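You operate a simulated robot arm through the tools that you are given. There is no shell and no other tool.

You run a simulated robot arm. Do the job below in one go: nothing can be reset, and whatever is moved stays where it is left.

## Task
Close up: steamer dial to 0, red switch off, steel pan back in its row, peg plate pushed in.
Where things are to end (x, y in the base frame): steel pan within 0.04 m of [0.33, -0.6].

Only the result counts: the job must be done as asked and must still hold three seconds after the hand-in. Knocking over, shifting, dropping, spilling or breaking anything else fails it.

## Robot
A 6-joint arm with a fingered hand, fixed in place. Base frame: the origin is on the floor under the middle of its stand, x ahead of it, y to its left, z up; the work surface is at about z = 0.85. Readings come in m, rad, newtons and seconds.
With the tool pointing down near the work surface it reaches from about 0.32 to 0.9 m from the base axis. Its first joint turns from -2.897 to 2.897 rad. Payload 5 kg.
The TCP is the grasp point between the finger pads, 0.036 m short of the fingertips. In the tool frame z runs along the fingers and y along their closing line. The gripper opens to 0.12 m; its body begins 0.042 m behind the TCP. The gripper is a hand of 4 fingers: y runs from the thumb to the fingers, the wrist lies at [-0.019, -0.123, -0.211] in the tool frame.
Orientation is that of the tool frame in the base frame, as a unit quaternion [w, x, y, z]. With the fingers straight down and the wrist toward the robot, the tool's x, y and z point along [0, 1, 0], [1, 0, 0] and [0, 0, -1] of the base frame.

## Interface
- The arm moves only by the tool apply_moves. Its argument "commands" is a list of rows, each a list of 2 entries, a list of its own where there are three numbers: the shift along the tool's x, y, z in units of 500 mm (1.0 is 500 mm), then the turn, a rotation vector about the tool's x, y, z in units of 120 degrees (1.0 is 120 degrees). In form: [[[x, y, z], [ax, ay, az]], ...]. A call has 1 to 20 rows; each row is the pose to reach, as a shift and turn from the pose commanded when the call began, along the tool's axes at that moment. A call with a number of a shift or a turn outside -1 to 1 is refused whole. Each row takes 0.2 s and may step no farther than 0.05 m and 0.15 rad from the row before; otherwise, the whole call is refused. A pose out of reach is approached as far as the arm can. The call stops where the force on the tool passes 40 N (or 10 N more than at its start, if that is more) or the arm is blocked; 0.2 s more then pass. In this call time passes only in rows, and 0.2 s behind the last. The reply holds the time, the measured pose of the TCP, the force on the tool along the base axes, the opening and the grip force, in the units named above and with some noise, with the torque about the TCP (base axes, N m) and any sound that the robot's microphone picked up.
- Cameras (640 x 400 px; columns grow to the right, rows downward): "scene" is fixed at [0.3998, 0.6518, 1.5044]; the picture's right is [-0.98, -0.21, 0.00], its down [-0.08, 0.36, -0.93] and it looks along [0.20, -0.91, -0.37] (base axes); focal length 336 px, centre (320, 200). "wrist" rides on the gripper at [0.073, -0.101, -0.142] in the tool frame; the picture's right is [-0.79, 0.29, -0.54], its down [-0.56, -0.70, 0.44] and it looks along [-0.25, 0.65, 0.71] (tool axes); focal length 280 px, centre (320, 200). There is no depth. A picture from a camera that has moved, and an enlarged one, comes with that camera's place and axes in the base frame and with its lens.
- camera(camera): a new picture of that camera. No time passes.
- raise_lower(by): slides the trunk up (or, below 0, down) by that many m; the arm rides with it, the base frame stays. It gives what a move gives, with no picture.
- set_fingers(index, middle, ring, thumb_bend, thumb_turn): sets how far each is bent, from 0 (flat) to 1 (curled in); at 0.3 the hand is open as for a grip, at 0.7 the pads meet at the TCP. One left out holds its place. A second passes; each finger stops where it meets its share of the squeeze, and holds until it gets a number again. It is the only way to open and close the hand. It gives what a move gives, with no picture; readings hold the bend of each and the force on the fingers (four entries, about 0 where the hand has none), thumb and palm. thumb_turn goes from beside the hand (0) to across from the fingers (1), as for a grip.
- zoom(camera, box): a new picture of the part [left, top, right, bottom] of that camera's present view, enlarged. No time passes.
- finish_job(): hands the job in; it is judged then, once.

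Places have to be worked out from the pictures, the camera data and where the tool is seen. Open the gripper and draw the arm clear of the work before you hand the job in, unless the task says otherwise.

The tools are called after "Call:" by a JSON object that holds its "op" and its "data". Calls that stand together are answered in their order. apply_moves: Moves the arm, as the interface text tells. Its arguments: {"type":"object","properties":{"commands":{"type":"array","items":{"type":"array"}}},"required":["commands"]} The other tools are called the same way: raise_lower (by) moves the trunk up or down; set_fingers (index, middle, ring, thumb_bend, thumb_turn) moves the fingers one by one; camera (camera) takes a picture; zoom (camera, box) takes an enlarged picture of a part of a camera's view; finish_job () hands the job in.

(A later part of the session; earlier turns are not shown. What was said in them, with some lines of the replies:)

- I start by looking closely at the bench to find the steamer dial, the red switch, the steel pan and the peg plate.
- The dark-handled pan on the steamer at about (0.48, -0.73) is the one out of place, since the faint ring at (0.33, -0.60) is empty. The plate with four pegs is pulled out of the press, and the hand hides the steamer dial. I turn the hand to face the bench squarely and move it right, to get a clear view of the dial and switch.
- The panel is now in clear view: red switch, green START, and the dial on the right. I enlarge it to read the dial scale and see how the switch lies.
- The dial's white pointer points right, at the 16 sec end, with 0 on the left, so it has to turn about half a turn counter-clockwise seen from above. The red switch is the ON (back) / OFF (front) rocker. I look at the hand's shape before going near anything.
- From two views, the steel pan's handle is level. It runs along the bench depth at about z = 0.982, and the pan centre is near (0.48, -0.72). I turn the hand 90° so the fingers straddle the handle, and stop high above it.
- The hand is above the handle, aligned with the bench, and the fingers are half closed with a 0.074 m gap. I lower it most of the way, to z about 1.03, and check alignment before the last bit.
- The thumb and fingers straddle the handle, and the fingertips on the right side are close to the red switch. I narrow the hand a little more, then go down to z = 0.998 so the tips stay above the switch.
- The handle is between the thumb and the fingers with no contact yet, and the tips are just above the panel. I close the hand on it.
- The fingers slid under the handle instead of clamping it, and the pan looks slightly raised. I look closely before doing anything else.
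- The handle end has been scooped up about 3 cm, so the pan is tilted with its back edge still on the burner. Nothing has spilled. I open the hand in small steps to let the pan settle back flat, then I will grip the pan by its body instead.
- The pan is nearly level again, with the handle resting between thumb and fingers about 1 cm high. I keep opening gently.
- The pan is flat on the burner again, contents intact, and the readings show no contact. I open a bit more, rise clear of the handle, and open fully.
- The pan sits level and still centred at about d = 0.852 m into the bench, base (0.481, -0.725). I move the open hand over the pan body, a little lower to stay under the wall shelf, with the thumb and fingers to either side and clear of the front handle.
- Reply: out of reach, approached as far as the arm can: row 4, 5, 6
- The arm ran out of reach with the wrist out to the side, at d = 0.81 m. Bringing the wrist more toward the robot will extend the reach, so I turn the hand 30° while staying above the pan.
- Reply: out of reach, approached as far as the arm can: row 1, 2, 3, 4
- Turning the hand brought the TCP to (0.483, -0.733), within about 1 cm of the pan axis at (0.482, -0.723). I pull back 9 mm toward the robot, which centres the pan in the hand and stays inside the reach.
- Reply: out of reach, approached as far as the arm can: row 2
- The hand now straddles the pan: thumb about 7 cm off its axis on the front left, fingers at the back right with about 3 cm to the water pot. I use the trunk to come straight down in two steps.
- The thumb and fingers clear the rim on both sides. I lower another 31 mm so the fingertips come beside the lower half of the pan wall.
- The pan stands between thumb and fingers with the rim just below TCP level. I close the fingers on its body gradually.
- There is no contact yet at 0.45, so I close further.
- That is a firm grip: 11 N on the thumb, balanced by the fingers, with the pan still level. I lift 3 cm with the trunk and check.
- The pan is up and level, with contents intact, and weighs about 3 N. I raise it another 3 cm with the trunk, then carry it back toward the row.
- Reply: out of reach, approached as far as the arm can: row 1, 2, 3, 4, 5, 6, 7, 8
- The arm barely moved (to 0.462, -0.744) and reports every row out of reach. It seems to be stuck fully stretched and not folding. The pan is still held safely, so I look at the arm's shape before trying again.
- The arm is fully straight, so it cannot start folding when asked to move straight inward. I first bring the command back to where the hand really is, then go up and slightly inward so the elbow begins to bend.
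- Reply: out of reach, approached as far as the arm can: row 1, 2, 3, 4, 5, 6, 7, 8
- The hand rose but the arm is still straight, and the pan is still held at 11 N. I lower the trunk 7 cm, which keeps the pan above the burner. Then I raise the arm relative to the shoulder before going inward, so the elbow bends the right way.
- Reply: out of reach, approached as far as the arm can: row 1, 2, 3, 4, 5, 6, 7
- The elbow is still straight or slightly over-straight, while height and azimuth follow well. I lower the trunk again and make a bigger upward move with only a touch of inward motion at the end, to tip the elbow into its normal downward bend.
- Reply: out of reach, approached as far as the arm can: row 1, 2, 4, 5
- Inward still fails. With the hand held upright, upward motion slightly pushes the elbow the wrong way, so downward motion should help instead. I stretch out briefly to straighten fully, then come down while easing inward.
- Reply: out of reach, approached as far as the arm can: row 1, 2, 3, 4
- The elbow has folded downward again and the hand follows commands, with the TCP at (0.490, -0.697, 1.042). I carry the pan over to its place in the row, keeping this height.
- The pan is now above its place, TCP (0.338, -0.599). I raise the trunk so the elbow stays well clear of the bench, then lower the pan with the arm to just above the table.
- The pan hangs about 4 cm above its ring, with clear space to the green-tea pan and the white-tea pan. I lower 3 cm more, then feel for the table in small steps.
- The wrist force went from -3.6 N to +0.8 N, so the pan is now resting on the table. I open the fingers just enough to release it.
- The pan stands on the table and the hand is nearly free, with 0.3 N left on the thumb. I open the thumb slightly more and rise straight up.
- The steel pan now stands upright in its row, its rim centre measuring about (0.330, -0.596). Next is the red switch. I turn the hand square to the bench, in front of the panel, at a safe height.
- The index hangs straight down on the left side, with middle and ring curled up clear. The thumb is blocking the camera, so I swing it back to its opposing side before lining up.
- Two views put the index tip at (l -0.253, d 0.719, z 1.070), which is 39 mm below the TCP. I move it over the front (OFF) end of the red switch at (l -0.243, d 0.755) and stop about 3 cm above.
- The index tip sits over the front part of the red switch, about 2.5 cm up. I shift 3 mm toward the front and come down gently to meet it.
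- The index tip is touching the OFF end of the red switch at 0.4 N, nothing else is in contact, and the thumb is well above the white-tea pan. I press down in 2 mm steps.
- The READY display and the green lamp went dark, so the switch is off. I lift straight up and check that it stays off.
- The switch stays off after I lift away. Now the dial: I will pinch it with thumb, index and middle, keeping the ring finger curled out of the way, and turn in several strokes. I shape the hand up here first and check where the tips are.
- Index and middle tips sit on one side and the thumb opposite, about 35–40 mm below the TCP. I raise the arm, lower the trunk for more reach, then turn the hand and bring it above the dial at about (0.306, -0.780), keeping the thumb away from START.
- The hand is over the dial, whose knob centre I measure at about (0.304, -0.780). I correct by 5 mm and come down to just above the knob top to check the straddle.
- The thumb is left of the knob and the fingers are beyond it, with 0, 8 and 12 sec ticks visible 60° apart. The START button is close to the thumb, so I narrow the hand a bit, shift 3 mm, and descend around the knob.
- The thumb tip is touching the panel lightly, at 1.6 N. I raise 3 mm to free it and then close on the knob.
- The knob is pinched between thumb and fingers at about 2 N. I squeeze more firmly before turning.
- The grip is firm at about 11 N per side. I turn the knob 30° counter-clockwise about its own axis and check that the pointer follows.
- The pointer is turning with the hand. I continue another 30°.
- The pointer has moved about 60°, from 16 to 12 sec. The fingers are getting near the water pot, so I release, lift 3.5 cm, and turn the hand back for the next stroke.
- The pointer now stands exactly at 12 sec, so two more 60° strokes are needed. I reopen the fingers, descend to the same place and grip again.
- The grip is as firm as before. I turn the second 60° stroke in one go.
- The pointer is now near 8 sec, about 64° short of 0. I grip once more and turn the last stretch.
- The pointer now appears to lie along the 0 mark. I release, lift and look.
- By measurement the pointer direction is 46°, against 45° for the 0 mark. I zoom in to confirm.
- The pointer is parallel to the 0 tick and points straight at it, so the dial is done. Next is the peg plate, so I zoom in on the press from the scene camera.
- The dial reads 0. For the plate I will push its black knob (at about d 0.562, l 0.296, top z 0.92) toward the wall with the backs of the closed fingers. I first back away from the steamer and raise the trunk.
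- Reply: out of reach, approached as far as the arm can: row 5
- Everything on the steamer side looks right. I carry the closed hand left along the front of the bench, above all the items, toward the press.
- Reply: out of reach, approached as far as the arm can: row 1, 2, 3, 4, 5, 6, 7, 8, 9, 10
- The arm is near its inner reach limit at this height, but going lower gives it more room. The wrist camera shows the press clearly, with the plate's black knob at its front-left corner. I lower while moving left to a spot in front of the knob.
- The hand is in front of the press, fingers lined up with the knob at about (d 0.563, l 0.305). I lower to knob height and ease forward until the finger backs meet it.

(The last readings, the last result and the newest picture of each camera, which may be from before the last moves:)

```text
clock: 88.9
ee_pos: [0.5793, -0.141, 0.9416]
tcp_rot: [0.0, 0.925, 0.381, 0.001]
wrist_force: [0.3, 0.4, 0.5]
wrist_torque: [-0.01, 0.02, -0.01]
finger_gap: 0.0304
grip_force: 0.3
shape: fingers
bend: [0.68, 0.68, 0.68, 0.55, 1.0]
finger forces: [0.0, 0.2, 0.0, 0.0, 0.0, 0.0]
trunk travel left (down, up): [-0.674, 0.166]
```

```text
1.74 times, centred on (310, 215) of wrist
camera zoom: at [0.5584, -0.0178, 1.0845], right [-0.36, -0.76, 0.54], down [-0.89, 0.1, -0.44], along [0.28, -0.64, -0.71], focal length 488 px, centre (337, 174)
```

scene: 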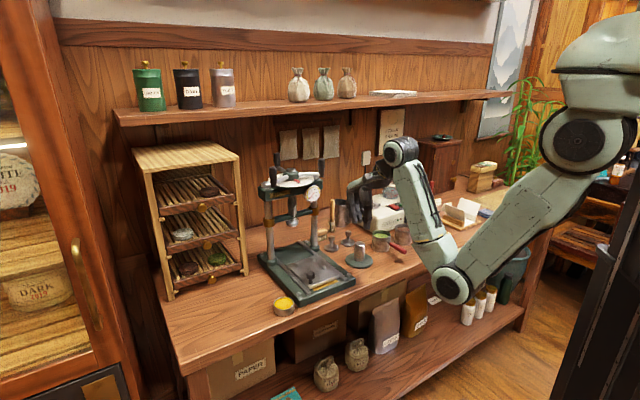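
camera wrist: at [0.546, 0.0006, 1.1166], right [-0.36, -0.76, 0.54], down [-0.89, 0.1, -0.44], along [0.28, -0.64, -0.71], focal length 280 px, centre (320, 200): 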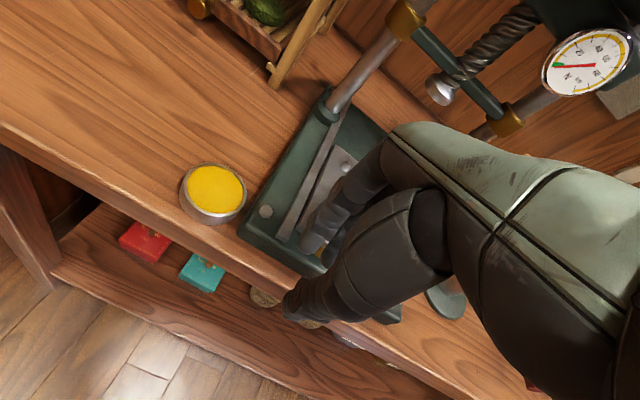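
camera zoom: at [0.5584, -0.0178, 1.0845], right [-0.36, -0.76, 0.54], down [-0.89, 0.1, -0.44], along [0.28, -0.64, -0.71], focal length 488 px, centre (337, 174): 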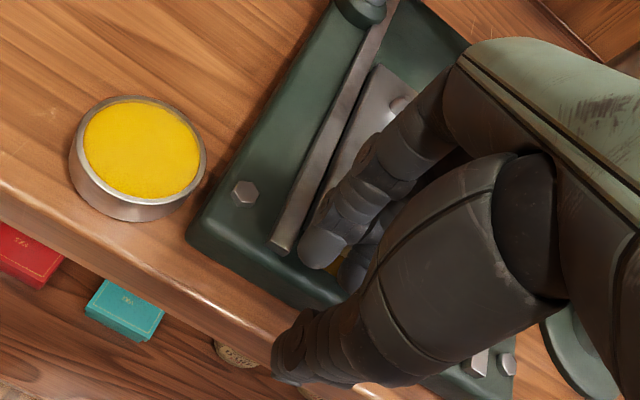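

A slight 0.2 N on the middle finger suggests the knob is just being touched. I push forward 3 cm in 1 cm steps.

Call:
{"op": "apply_moves", "data": {"commands": [[[0.0, 0.02, 0.0], [0, 0, 0]], [[0.0, 0.04, 0.0], [0, 0, 0]], [[0.0, 0.06, 0.0], [0, 0, 0]]]}}

Call:
{"op": "zoom", "data": {"camera": "scene", "box": [270, 220, 350, 310]}}

Call:
{"op": "camera", "data": {"camera": "wrist"}}

```text
clock: 89.7
ee_pos: [0.6015, -0.1635, 0.9389]
tcp_rot: [-0.001, 0.924, 0.382, 0.0]
wrist_force: [-1.6, 0.1, 0.4]
wrist_torque: [-0.03, 0.0, -0.08]
finger_gap: 0.0303
grip_force: 1.1
shape: fingers
bend: [0.68, 0.69, 0.68, 0.55, 1.0]
finger forces: [0.0, 2.1, 0.1, 0.1, 0.0, 0.1]
trunk travel left (down, up): [-0.674, 0.166]
```

```text
4.44 times, centred on (310, 265) of scene
camera zoom: at [0.3998, 0.6518, 1.5044], right [-0.98, -0.21, 0.0], down [-0.08, 0.36, -0.93], along [0.2, -0.91, -0.37], focal length 1495 px, centre (364, -89)
```

zoom: 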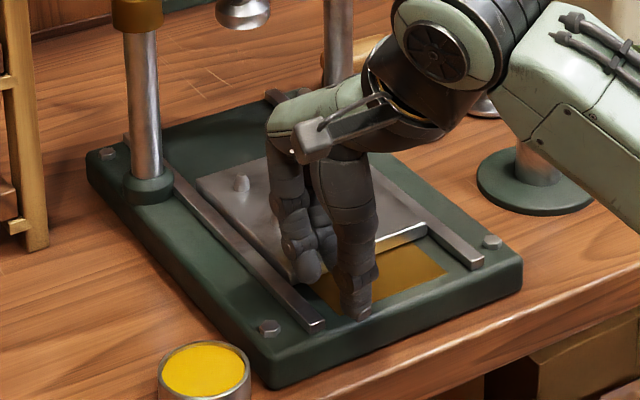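

```text
taken
camera wrist: at [0.5805, -0.0396, 1.082], right [-0.36, -0.76, 0.54], down [-0.89, 0.1, -0.44], along [0.28, -0.64, -0.72], focal length 280 px, centre (320, 200)
```

wrist: 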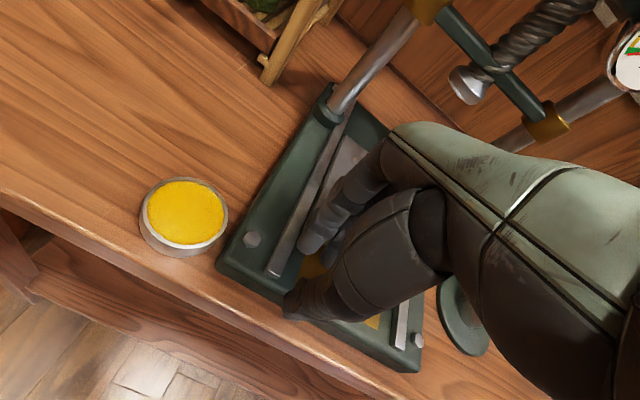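

The plate is sliding smoothly, about 2.5 cm so far at 2 N. I keep pushing another 3 cm.

Call:
{"op": "apply_moves", "data": {"commands": [[[0.0, 0.02, 0.0], [0, 0, 0]], [[0.0, 0.04, 0.0], [0, 0, 0]], [[0.0, 0.06, 0.0], [0, 0, 0]]]}}

Call:
{"op": "zoom", "data": {"camera": "scene", "box": [270, 200, 350, 310]}}

Call:
{"op": "camera", "data": {"camera": "wrist"}}

```text
clock: 90.5
ee_pos: [0.6211, -0.1825, 0.9405]
tcp_rot: [0.001, 0.924, 0.382, -0.001]
wrist_force: [-0.3, 0.8, 0.8]
wrist_torque: [-0.03, -0.02, -0.02]
finger_gap: 0.0303
grip_force: 1.1
shape: fingers
bend: [0.68, 0.69, 0.68, 0.55, 1.0]
finger forces: [0.0, 1.4, 0.1, 0.1, 0.0, 0.0]
trunk travel left (down, up): [-0.674, 0.166]
```

```text
3.64 times, centred on (310, 255) of scene
camera zoom: at [0.3998, 0.6518, 1.5044], right [-0.98, -0.21, 0.0], down [-0.08, 0.36, -0.93], along [0.2, -0.91, -0.37], focal length 1224 px, centre (356, 0)
```

zoom: 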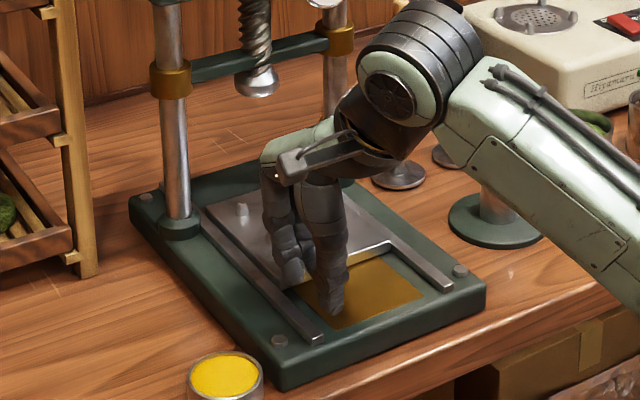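

```text
taken
camera wrist: at [0.6001, -0.0601, 1.0839], right [-0.36, -0.76, 0.54], down [-0.89, 0.1, -0.44], along [0.28, -0.64, -0.71], focal length 280 px, centre (320, 200)
```

wrist: 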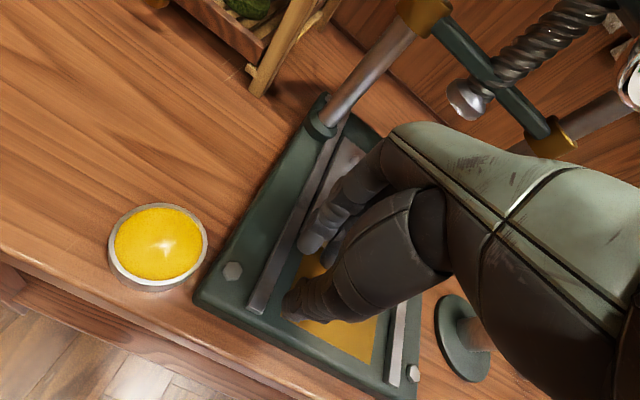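

The plate has gone in about 5.5 cm and still moves freely. The rails end about 14 cm in, with the plate centred under the screw. I push another 5 cm and watch the force.

Call:
{"op": "apply_moves", "data": {"commands": [[[0.0, 0.02, 0.0], [0, 0, 0]], [[0.0, 0.04, 0.0], [0, 0, 0]], [[0.0, 0.06, 0.0], [0, 0, 0]], [[0.0, 0.08, 0.0], [0, 0, 0]], [[0.0, 0.1, 0.0], [0, 0, 0]]]}}

Call:
{"op": "zoom", "data": {"camera": "scene", "box": [270, 180, 350, 290]}}

Call:
{"op": "camera", "data": {"camera": "wrist"}}

```text
clock: 91.7
ee_pos: [0.6566, -0.2202, 0.9404]
tcp_rot: [0.001, 0.924, 0.382, 0.0]
wrist_force: [-0.8, -0.2, 0.2]
wrist_torque: [0.0, 0.0, 0.0]
finger_gap: 0.0303
grip_force: 0.5
shape: fingers
bend: [0.68, 0.69, 0.68, 0.55, 1.0]
finger forces: [0.0, 1.3, 0.1, 0.1, 0.0, 0.0]
trunk travel left (down, up): [-0.674, 0.166]
```

```text
3.64 times, centred on (310, 235) of scene
camera zoom: at [0.3998, 0.6518, 1.5044], right [-0.98, -0.21, 0.0], down [-0.08, 0.36, -0.93], along [0.2, -0.91, -0.37], focal length 1224 px, centre (356, 73)
```

zoom: 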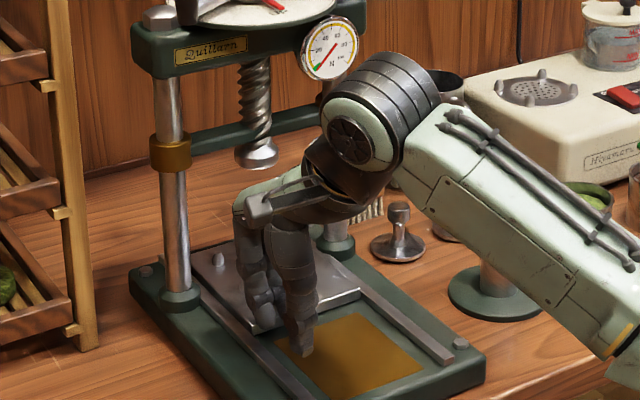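

```text
taken
camera wrist: at [0.6347, -0.097, 1.0835], right [-0.36, -0.76, 0.54], down [-0.89, 0.1, -0.44], along [0.28, -0.64, -0.71], focal length 280 px, centre (320, 200)
```

wrist: 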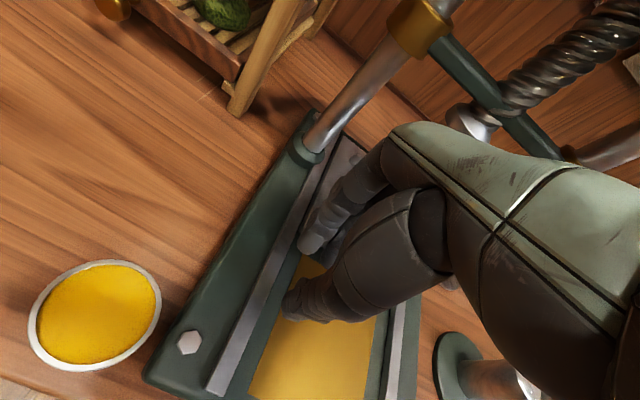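

It is still moving freely, with about 11 cm of travel so far. I continue in small steps until the plate meets its stop.

Call:
{"op": "apply_moves", "data": {"commands": [[[0.0, 0.014, 0.0], [0, 0, 0]], [[0.0, 0.028, 0.0], [0, 0, 0]], [[0.0, 0.042, 0.0], [0, 0, 0]]]}}

Call:
{"op": "zoom", "data": {"camera": "scene", "box": [270, 180, 350, 290]}}

Call:
{"op": "camera", "data": {"camera": "wrist"}}

```text
clock: 92.5
ee_pos: [0.6687, -0.2334, 0.9408]
tcp_rot: [0.0, 0.924, 0.382, 0.001]
wrist_force: [-13.6, 5.9, 6.7]
wrist_torque: [-0.04, 0.09, -0.26]
finger_gap: 0.0303
grip_force: 7.5
shape: fingers
bend: [0.68, 0.71, 0.68, 0.55, 1.0]
finger forces: [0.0, 15.5, 0.0, 0.0, 0.0, 0.0]
trunk travel left (down, up): [-0.674, 0.166]
```

```text
3.64 times, centred on (310, 235) of scene
camera zoom: at [0.3998, 0.6518, 1.5044], right [-0.98, -0.21, 0.0], down [-0.08, 0.36, -0.93], along [0.2, -0.91, -0.37], focal length 1224 px, centre (356, 73)
```

zoom: 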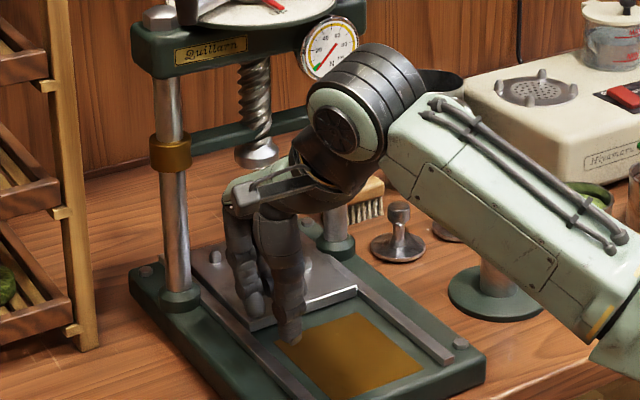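

```text
taken
camera wrist: at [0.6483, -0.1106, 1.0841], right [-0.36, -0.76, 0.54], down [-0.89, 0.1, -0.44], along [0.28, -0.64, -0.71], focal length 280 px, centre (320, 200)
```

wrist: 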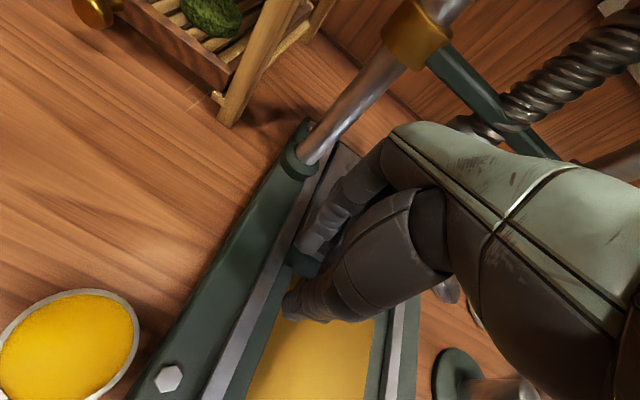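

The force jumped to 15 N against the push direction, so the plate has hit its stop. I back off, rise, and look at the plate.

Call:
{"op": "apply_moves", "data": {"commands": [[[0.0, -0.03, 0.0], [0, 0, 0]], [[0.0, -0.07, -0.02], [0, 0, 0]], [[0.0, -0.12, -0.06], [0, 0, 0]], [[0.0, -0.18, -0.1], [0, 0, 0]], [[-0.02, -0.24, -0.12], [0, 0, 0]]]}}

Call:
{"op": "zoom", "data": {"camera": "scene", "box": [250, 200, 370, 300]}}

Call:
{"op": "camera", "data": {"camera": "wrist"}}

```text
clock: 93.7
ee_pos: [0.5787, -0.1566, 1.001]
tcp_rot: [0.0, 0.924, 0.382, 0.002]
wrist_force: [-0.1, 0.0, -0.6]
wrist_torque: [0.01, -0.02, 0.0]
finger_gap: 0.0305
grip_force: 0.1
shape: fingers
bend: [0.68, 0.68, 0.68, 0.55, 1.0]
finger forces: [0.0, 0.0, 0.0, 0.0, 0.0, 0.0]
trunk travel left (down, up): [-0.674, 0.166]
```

```text
4.00 times, centred on (310, 250) of scene
camera zoom: at [0.3998, 0.6518, 1.5044], right [-0.98, -0.21, 0.0], down [-0.08, 0.36, -0.93], along [0.2, -0.91, -0.37], focal length 1346 px, centre (360, 0)
```

zoom: 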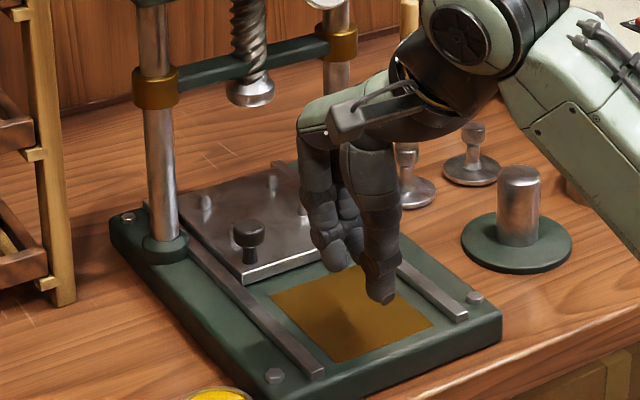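

```text
taken
camera wrist: at [0.5586, -0.0325, 1.1443], right [-0.36, -0.76, 0.54], down [-0.89, 0.1, -0.44], along [0.28, -0.64, -0.71], focal length 280 px, centre (320, 200)
```

wrist: 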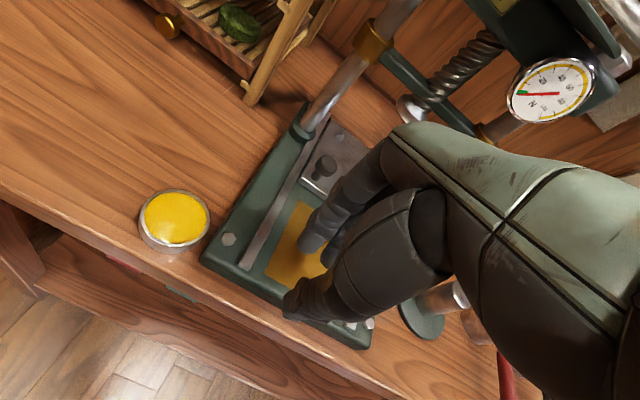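

The plate now sits under the screw, with the brass base plate uncovered. I move the hand further back and up to check that the plate is fully home.

Call:
{"op": "apply_moves", "data": {"commands": [[[-0.04, 0.0, -0.06], [0, 0, 0]], [[-0.1, 0.0, -0.1], [0, 0, 0]], [[-0.18, 0.02, -0.12], [0, 0, 0]], [[-0.26, 0.04, -0.14], [0, 0, 0]]]}}

Call:
{"op": "zoom", "data": {"camera": "scene", "box": [260, 200, 340, 290]}}

Call:
{"op": "camera", "data": {"camera": "wrist"}}

```text
clock: 94.7
ee_pos: [0.4965, -0.2669, 1.0713]
tcp_rot: [0.0, 0.924, 0.382, 0.001]
wrist_force: [0.4, 0.0, -0.3]
wrist_torque: [0.0, -0.01, -0.02]
finger_gap: 0.0305
grip_force: 0.1
shape: fingers
bend: [0.68, 0.68, 0.68, 0.55, 1.0]
finger forces: [0.0, 0.0, 0.0, 0.1, 0.0, 0.0]
trunk travel left (down, up): [-0.674, 0.166]
```

```text
4.44 times, centred on (300, 245) of scene
camera zoom: at [0.3998, 0.6518, 1.5044], right [-0.98, -0.21, 0.0], down [-0.08, 0.36, -0.93], along [0.2, -0.91, -0.37], focal length 1495 px, centre (409, 0)
```

zoom: 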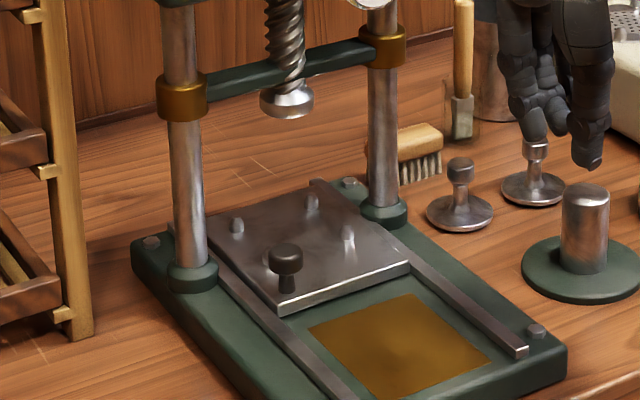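

```text
taken
camera wrist: at [0.476, -0.1424, 1.2147], right [-0.36, -0.76, 0.54], down [-0.89, 0.1, -0.44], along [0.28, -0.64, -0.72], focal length 280 px, centre (320, 200)
```

wrist: 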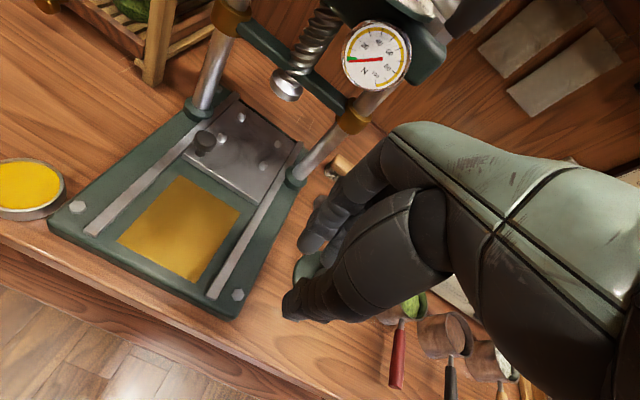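

The plate's back edge is level with the rail ends, so it is fully pushed in, and nothing around it has moved. I draw the arm up and away to the right, toward its starting position, and open the hand.

Call:
{"op": "apply_moves", "data": {"commands": [[[-0.07, 0.04, -0.02], [0, 0, 0]], [[-0.15, 0.08, -0.04], [0, 0, 0]], [[-0.23, 0.12, -0.06], [0, 0, 0]], [[-0.31, 0.16, -0.08], [0, 0, 0]], [[-0.39, 0.19, -0.1], [0, 0, 0]], [[-0.47, 0.21, -0.12], [0, 0, 0]], [[-0.55, 0.23, -0.14], [0, 0, 0]], [[-0.63, 0.23, -0.16], [0, 0, 0]], [[-0.71, 0.23, -0.19], [0, 0, 0]], [[-0.79, 0.23, -0.22], [0, 0, 0]], [[-0.86, 0.23, -0.25], [0, 0, 0]]]}}

Call:
{"op": "set_fingers", "data": {"index": 0.3, "middle": 0.3, "ring": 0.3, "thumb_bend": 0.3, "thumb_turn": 0.98}}

Call:
{"op": "camera", "data": {"camera": "scene"}}

Call:
{"op": "zoom", "data": {"camera": "scene", "box": [340, 160, 480, 260]}}

Call:
{"op": "camera", "data": {"camera": "wrist"}}

```text
clock: 97.1
ee_pos: [0.2789, -0.6473, 1.1966]
tcp_rot: [-0.001, 0.924, 0.382, 0.001]
wrist_force: [-0.3, -0.3, -0.5]
wrist_torque: [-0.01, -0.03, -0.02]
finger_gap: 0.0302
grip_force: 0.0
shape: fingers
bend: [0.68, 0.68, 0.68, 0.55, 1.0]
finger forces: [0.0, 0.0, 0.1, 0.1, 0.0, 0.0]
trunk travel left (down, up): [-0.674, 0.166]
```

```text
clock: 98.1
ee_pos: [0.2805, -0.6482, 1.1952]
tcp_rot: [0.0, 0.924, 0.382, 0.001]
wrist_force: [-0.8, 0.7, 0.2]
wrist_torque: [-0.01, 0.04, -0.03]
finger_gap: 0.1235
grip_force: 0.0
shape: fingers
bend: [0.3, 0.3, 0.3, 0.3, 0.96]
finger forces: [0.0, 0.1, 0.1, 0.0, 0.0, 0.1]
trunk travel left (down, up): [-0.674, 0.166]
```

```text
taken
```

scene: 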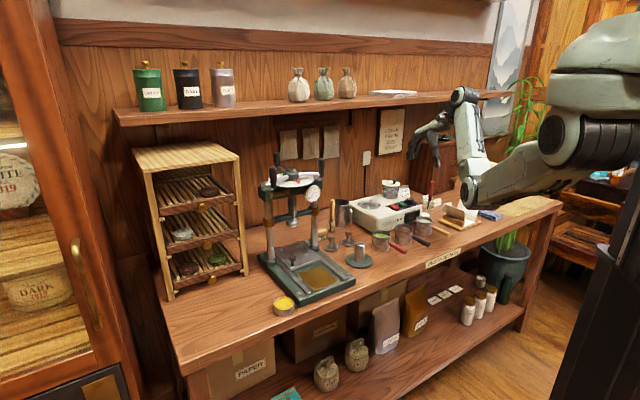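

```text
4.00 times, centred on (410, 210) of scene
camera zoom: at [0.3998, 0.6518, 1.5044], right [-0.98, -0.21, 0.0], down [-0.08, 0.36, -0.93], along [0.2, -0.91, -0.37], focal length 1346 px, centre (-40, 160)
```

zoom: 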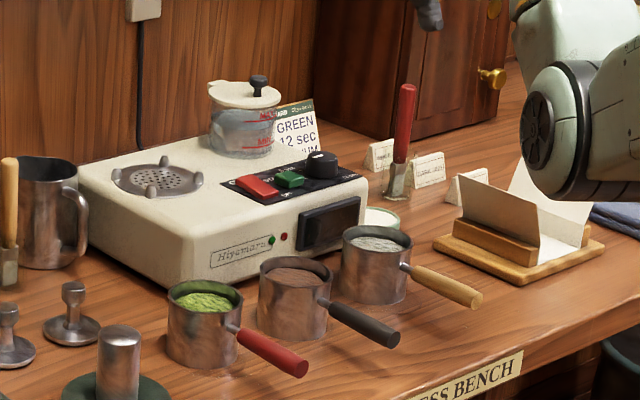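

```text
taken
camera wrist: at [0.26, -0.5251, 1.3387], right [-0.36, -0.76, 0.54], down [-0.89, 0.1, -0.44], along [0.28, -0.64, -0.71], focal length 280 px, centre (320, 200)
```

wrist: 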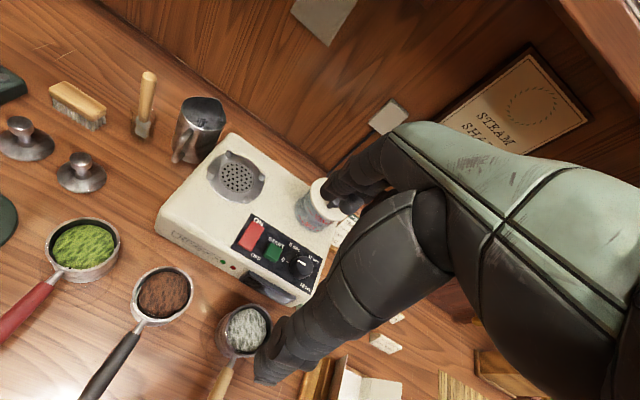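

All three pans stand in their row and the neighbours have not moved. The steamer is dark and the plate is in. One last close look at the dial and the switch.

Call:
{"op": "zoom", "data": {"camera": "wrist", "box": [225, 205, 325, 295]}}

Call:
{"op": "zoom", "data": {"camera": "scene", "box": [270, 220, 350, 290]}}

```text
4.44 times, centred on (275, 250) of wrist
camera zoom: at [0.26, -0.5251, 1.3387], right [-0.36, -0.76, 0.54], down [-0.89, 0.1, -0.44], along [0.28, -0.64, -0.71], focal length 1246 px, centre (520, -22)
```

zoom: 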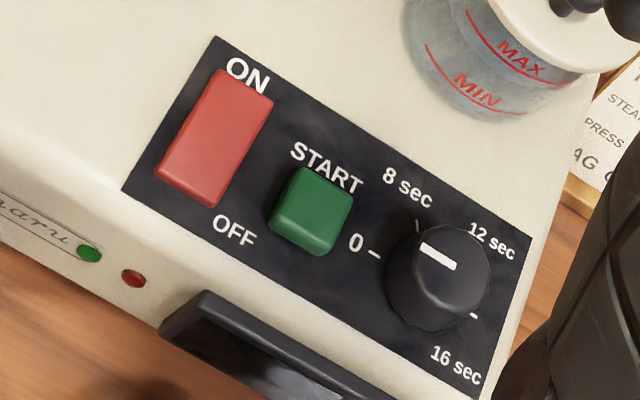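

```text
5.71 times, centred on (310, 255) of scene
camera zoom: at [0.3998, 0.6518, 1.5044], right [-0.98, -0.21, 0.0], down [-0.08, 0.36, -0.93], along [0.2, -0.91, -0.37], focal length 1923 px, centre (377, -114)
```

zoom: 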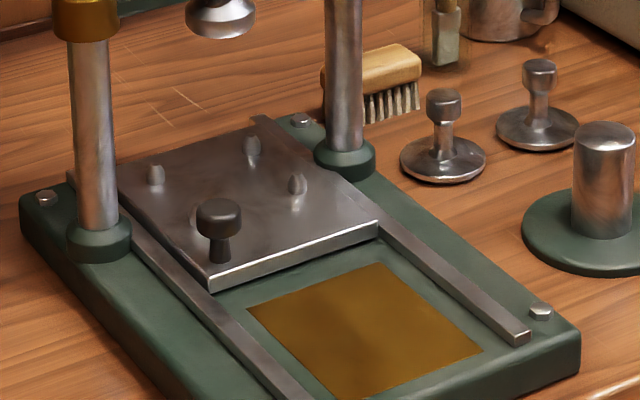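

Final state: the dial points at 0 and the red switch is off with its lamps dark. The steel pan is in its row at about (0.33, -0.60), and the peg plate is against its stop. The hand is open and clear, so I hand the job in.

Call:
{"op": "finish_job", "data": {}}

```text
The job is handed in.
```

The close-up is done and handed in; I haven't seen the judge's result.

- **Steamer dial:** turned from 16 sec back to 0. The pointer lines up with the 0 mark to within a couple of degrees.
- **Red switch:** off. The display and green lamp went dark and stayed dark.
- **Steel pan:** standing upright in its row at about (0.33, -0.60), contents still in it. On the first grip I scooped its handle up and tilted it briefly on the burner. I let it down again and carried it by the body instead.
- **Peg plate:** pushed in about 13 cm along its rails, until it met the stop with a jump to about 15 N.

In the last pictures the other two pans and the water pot are where they started, and I saw no change in the rest of the bench. The hand is open and held clear above the bench, close to its starting position.
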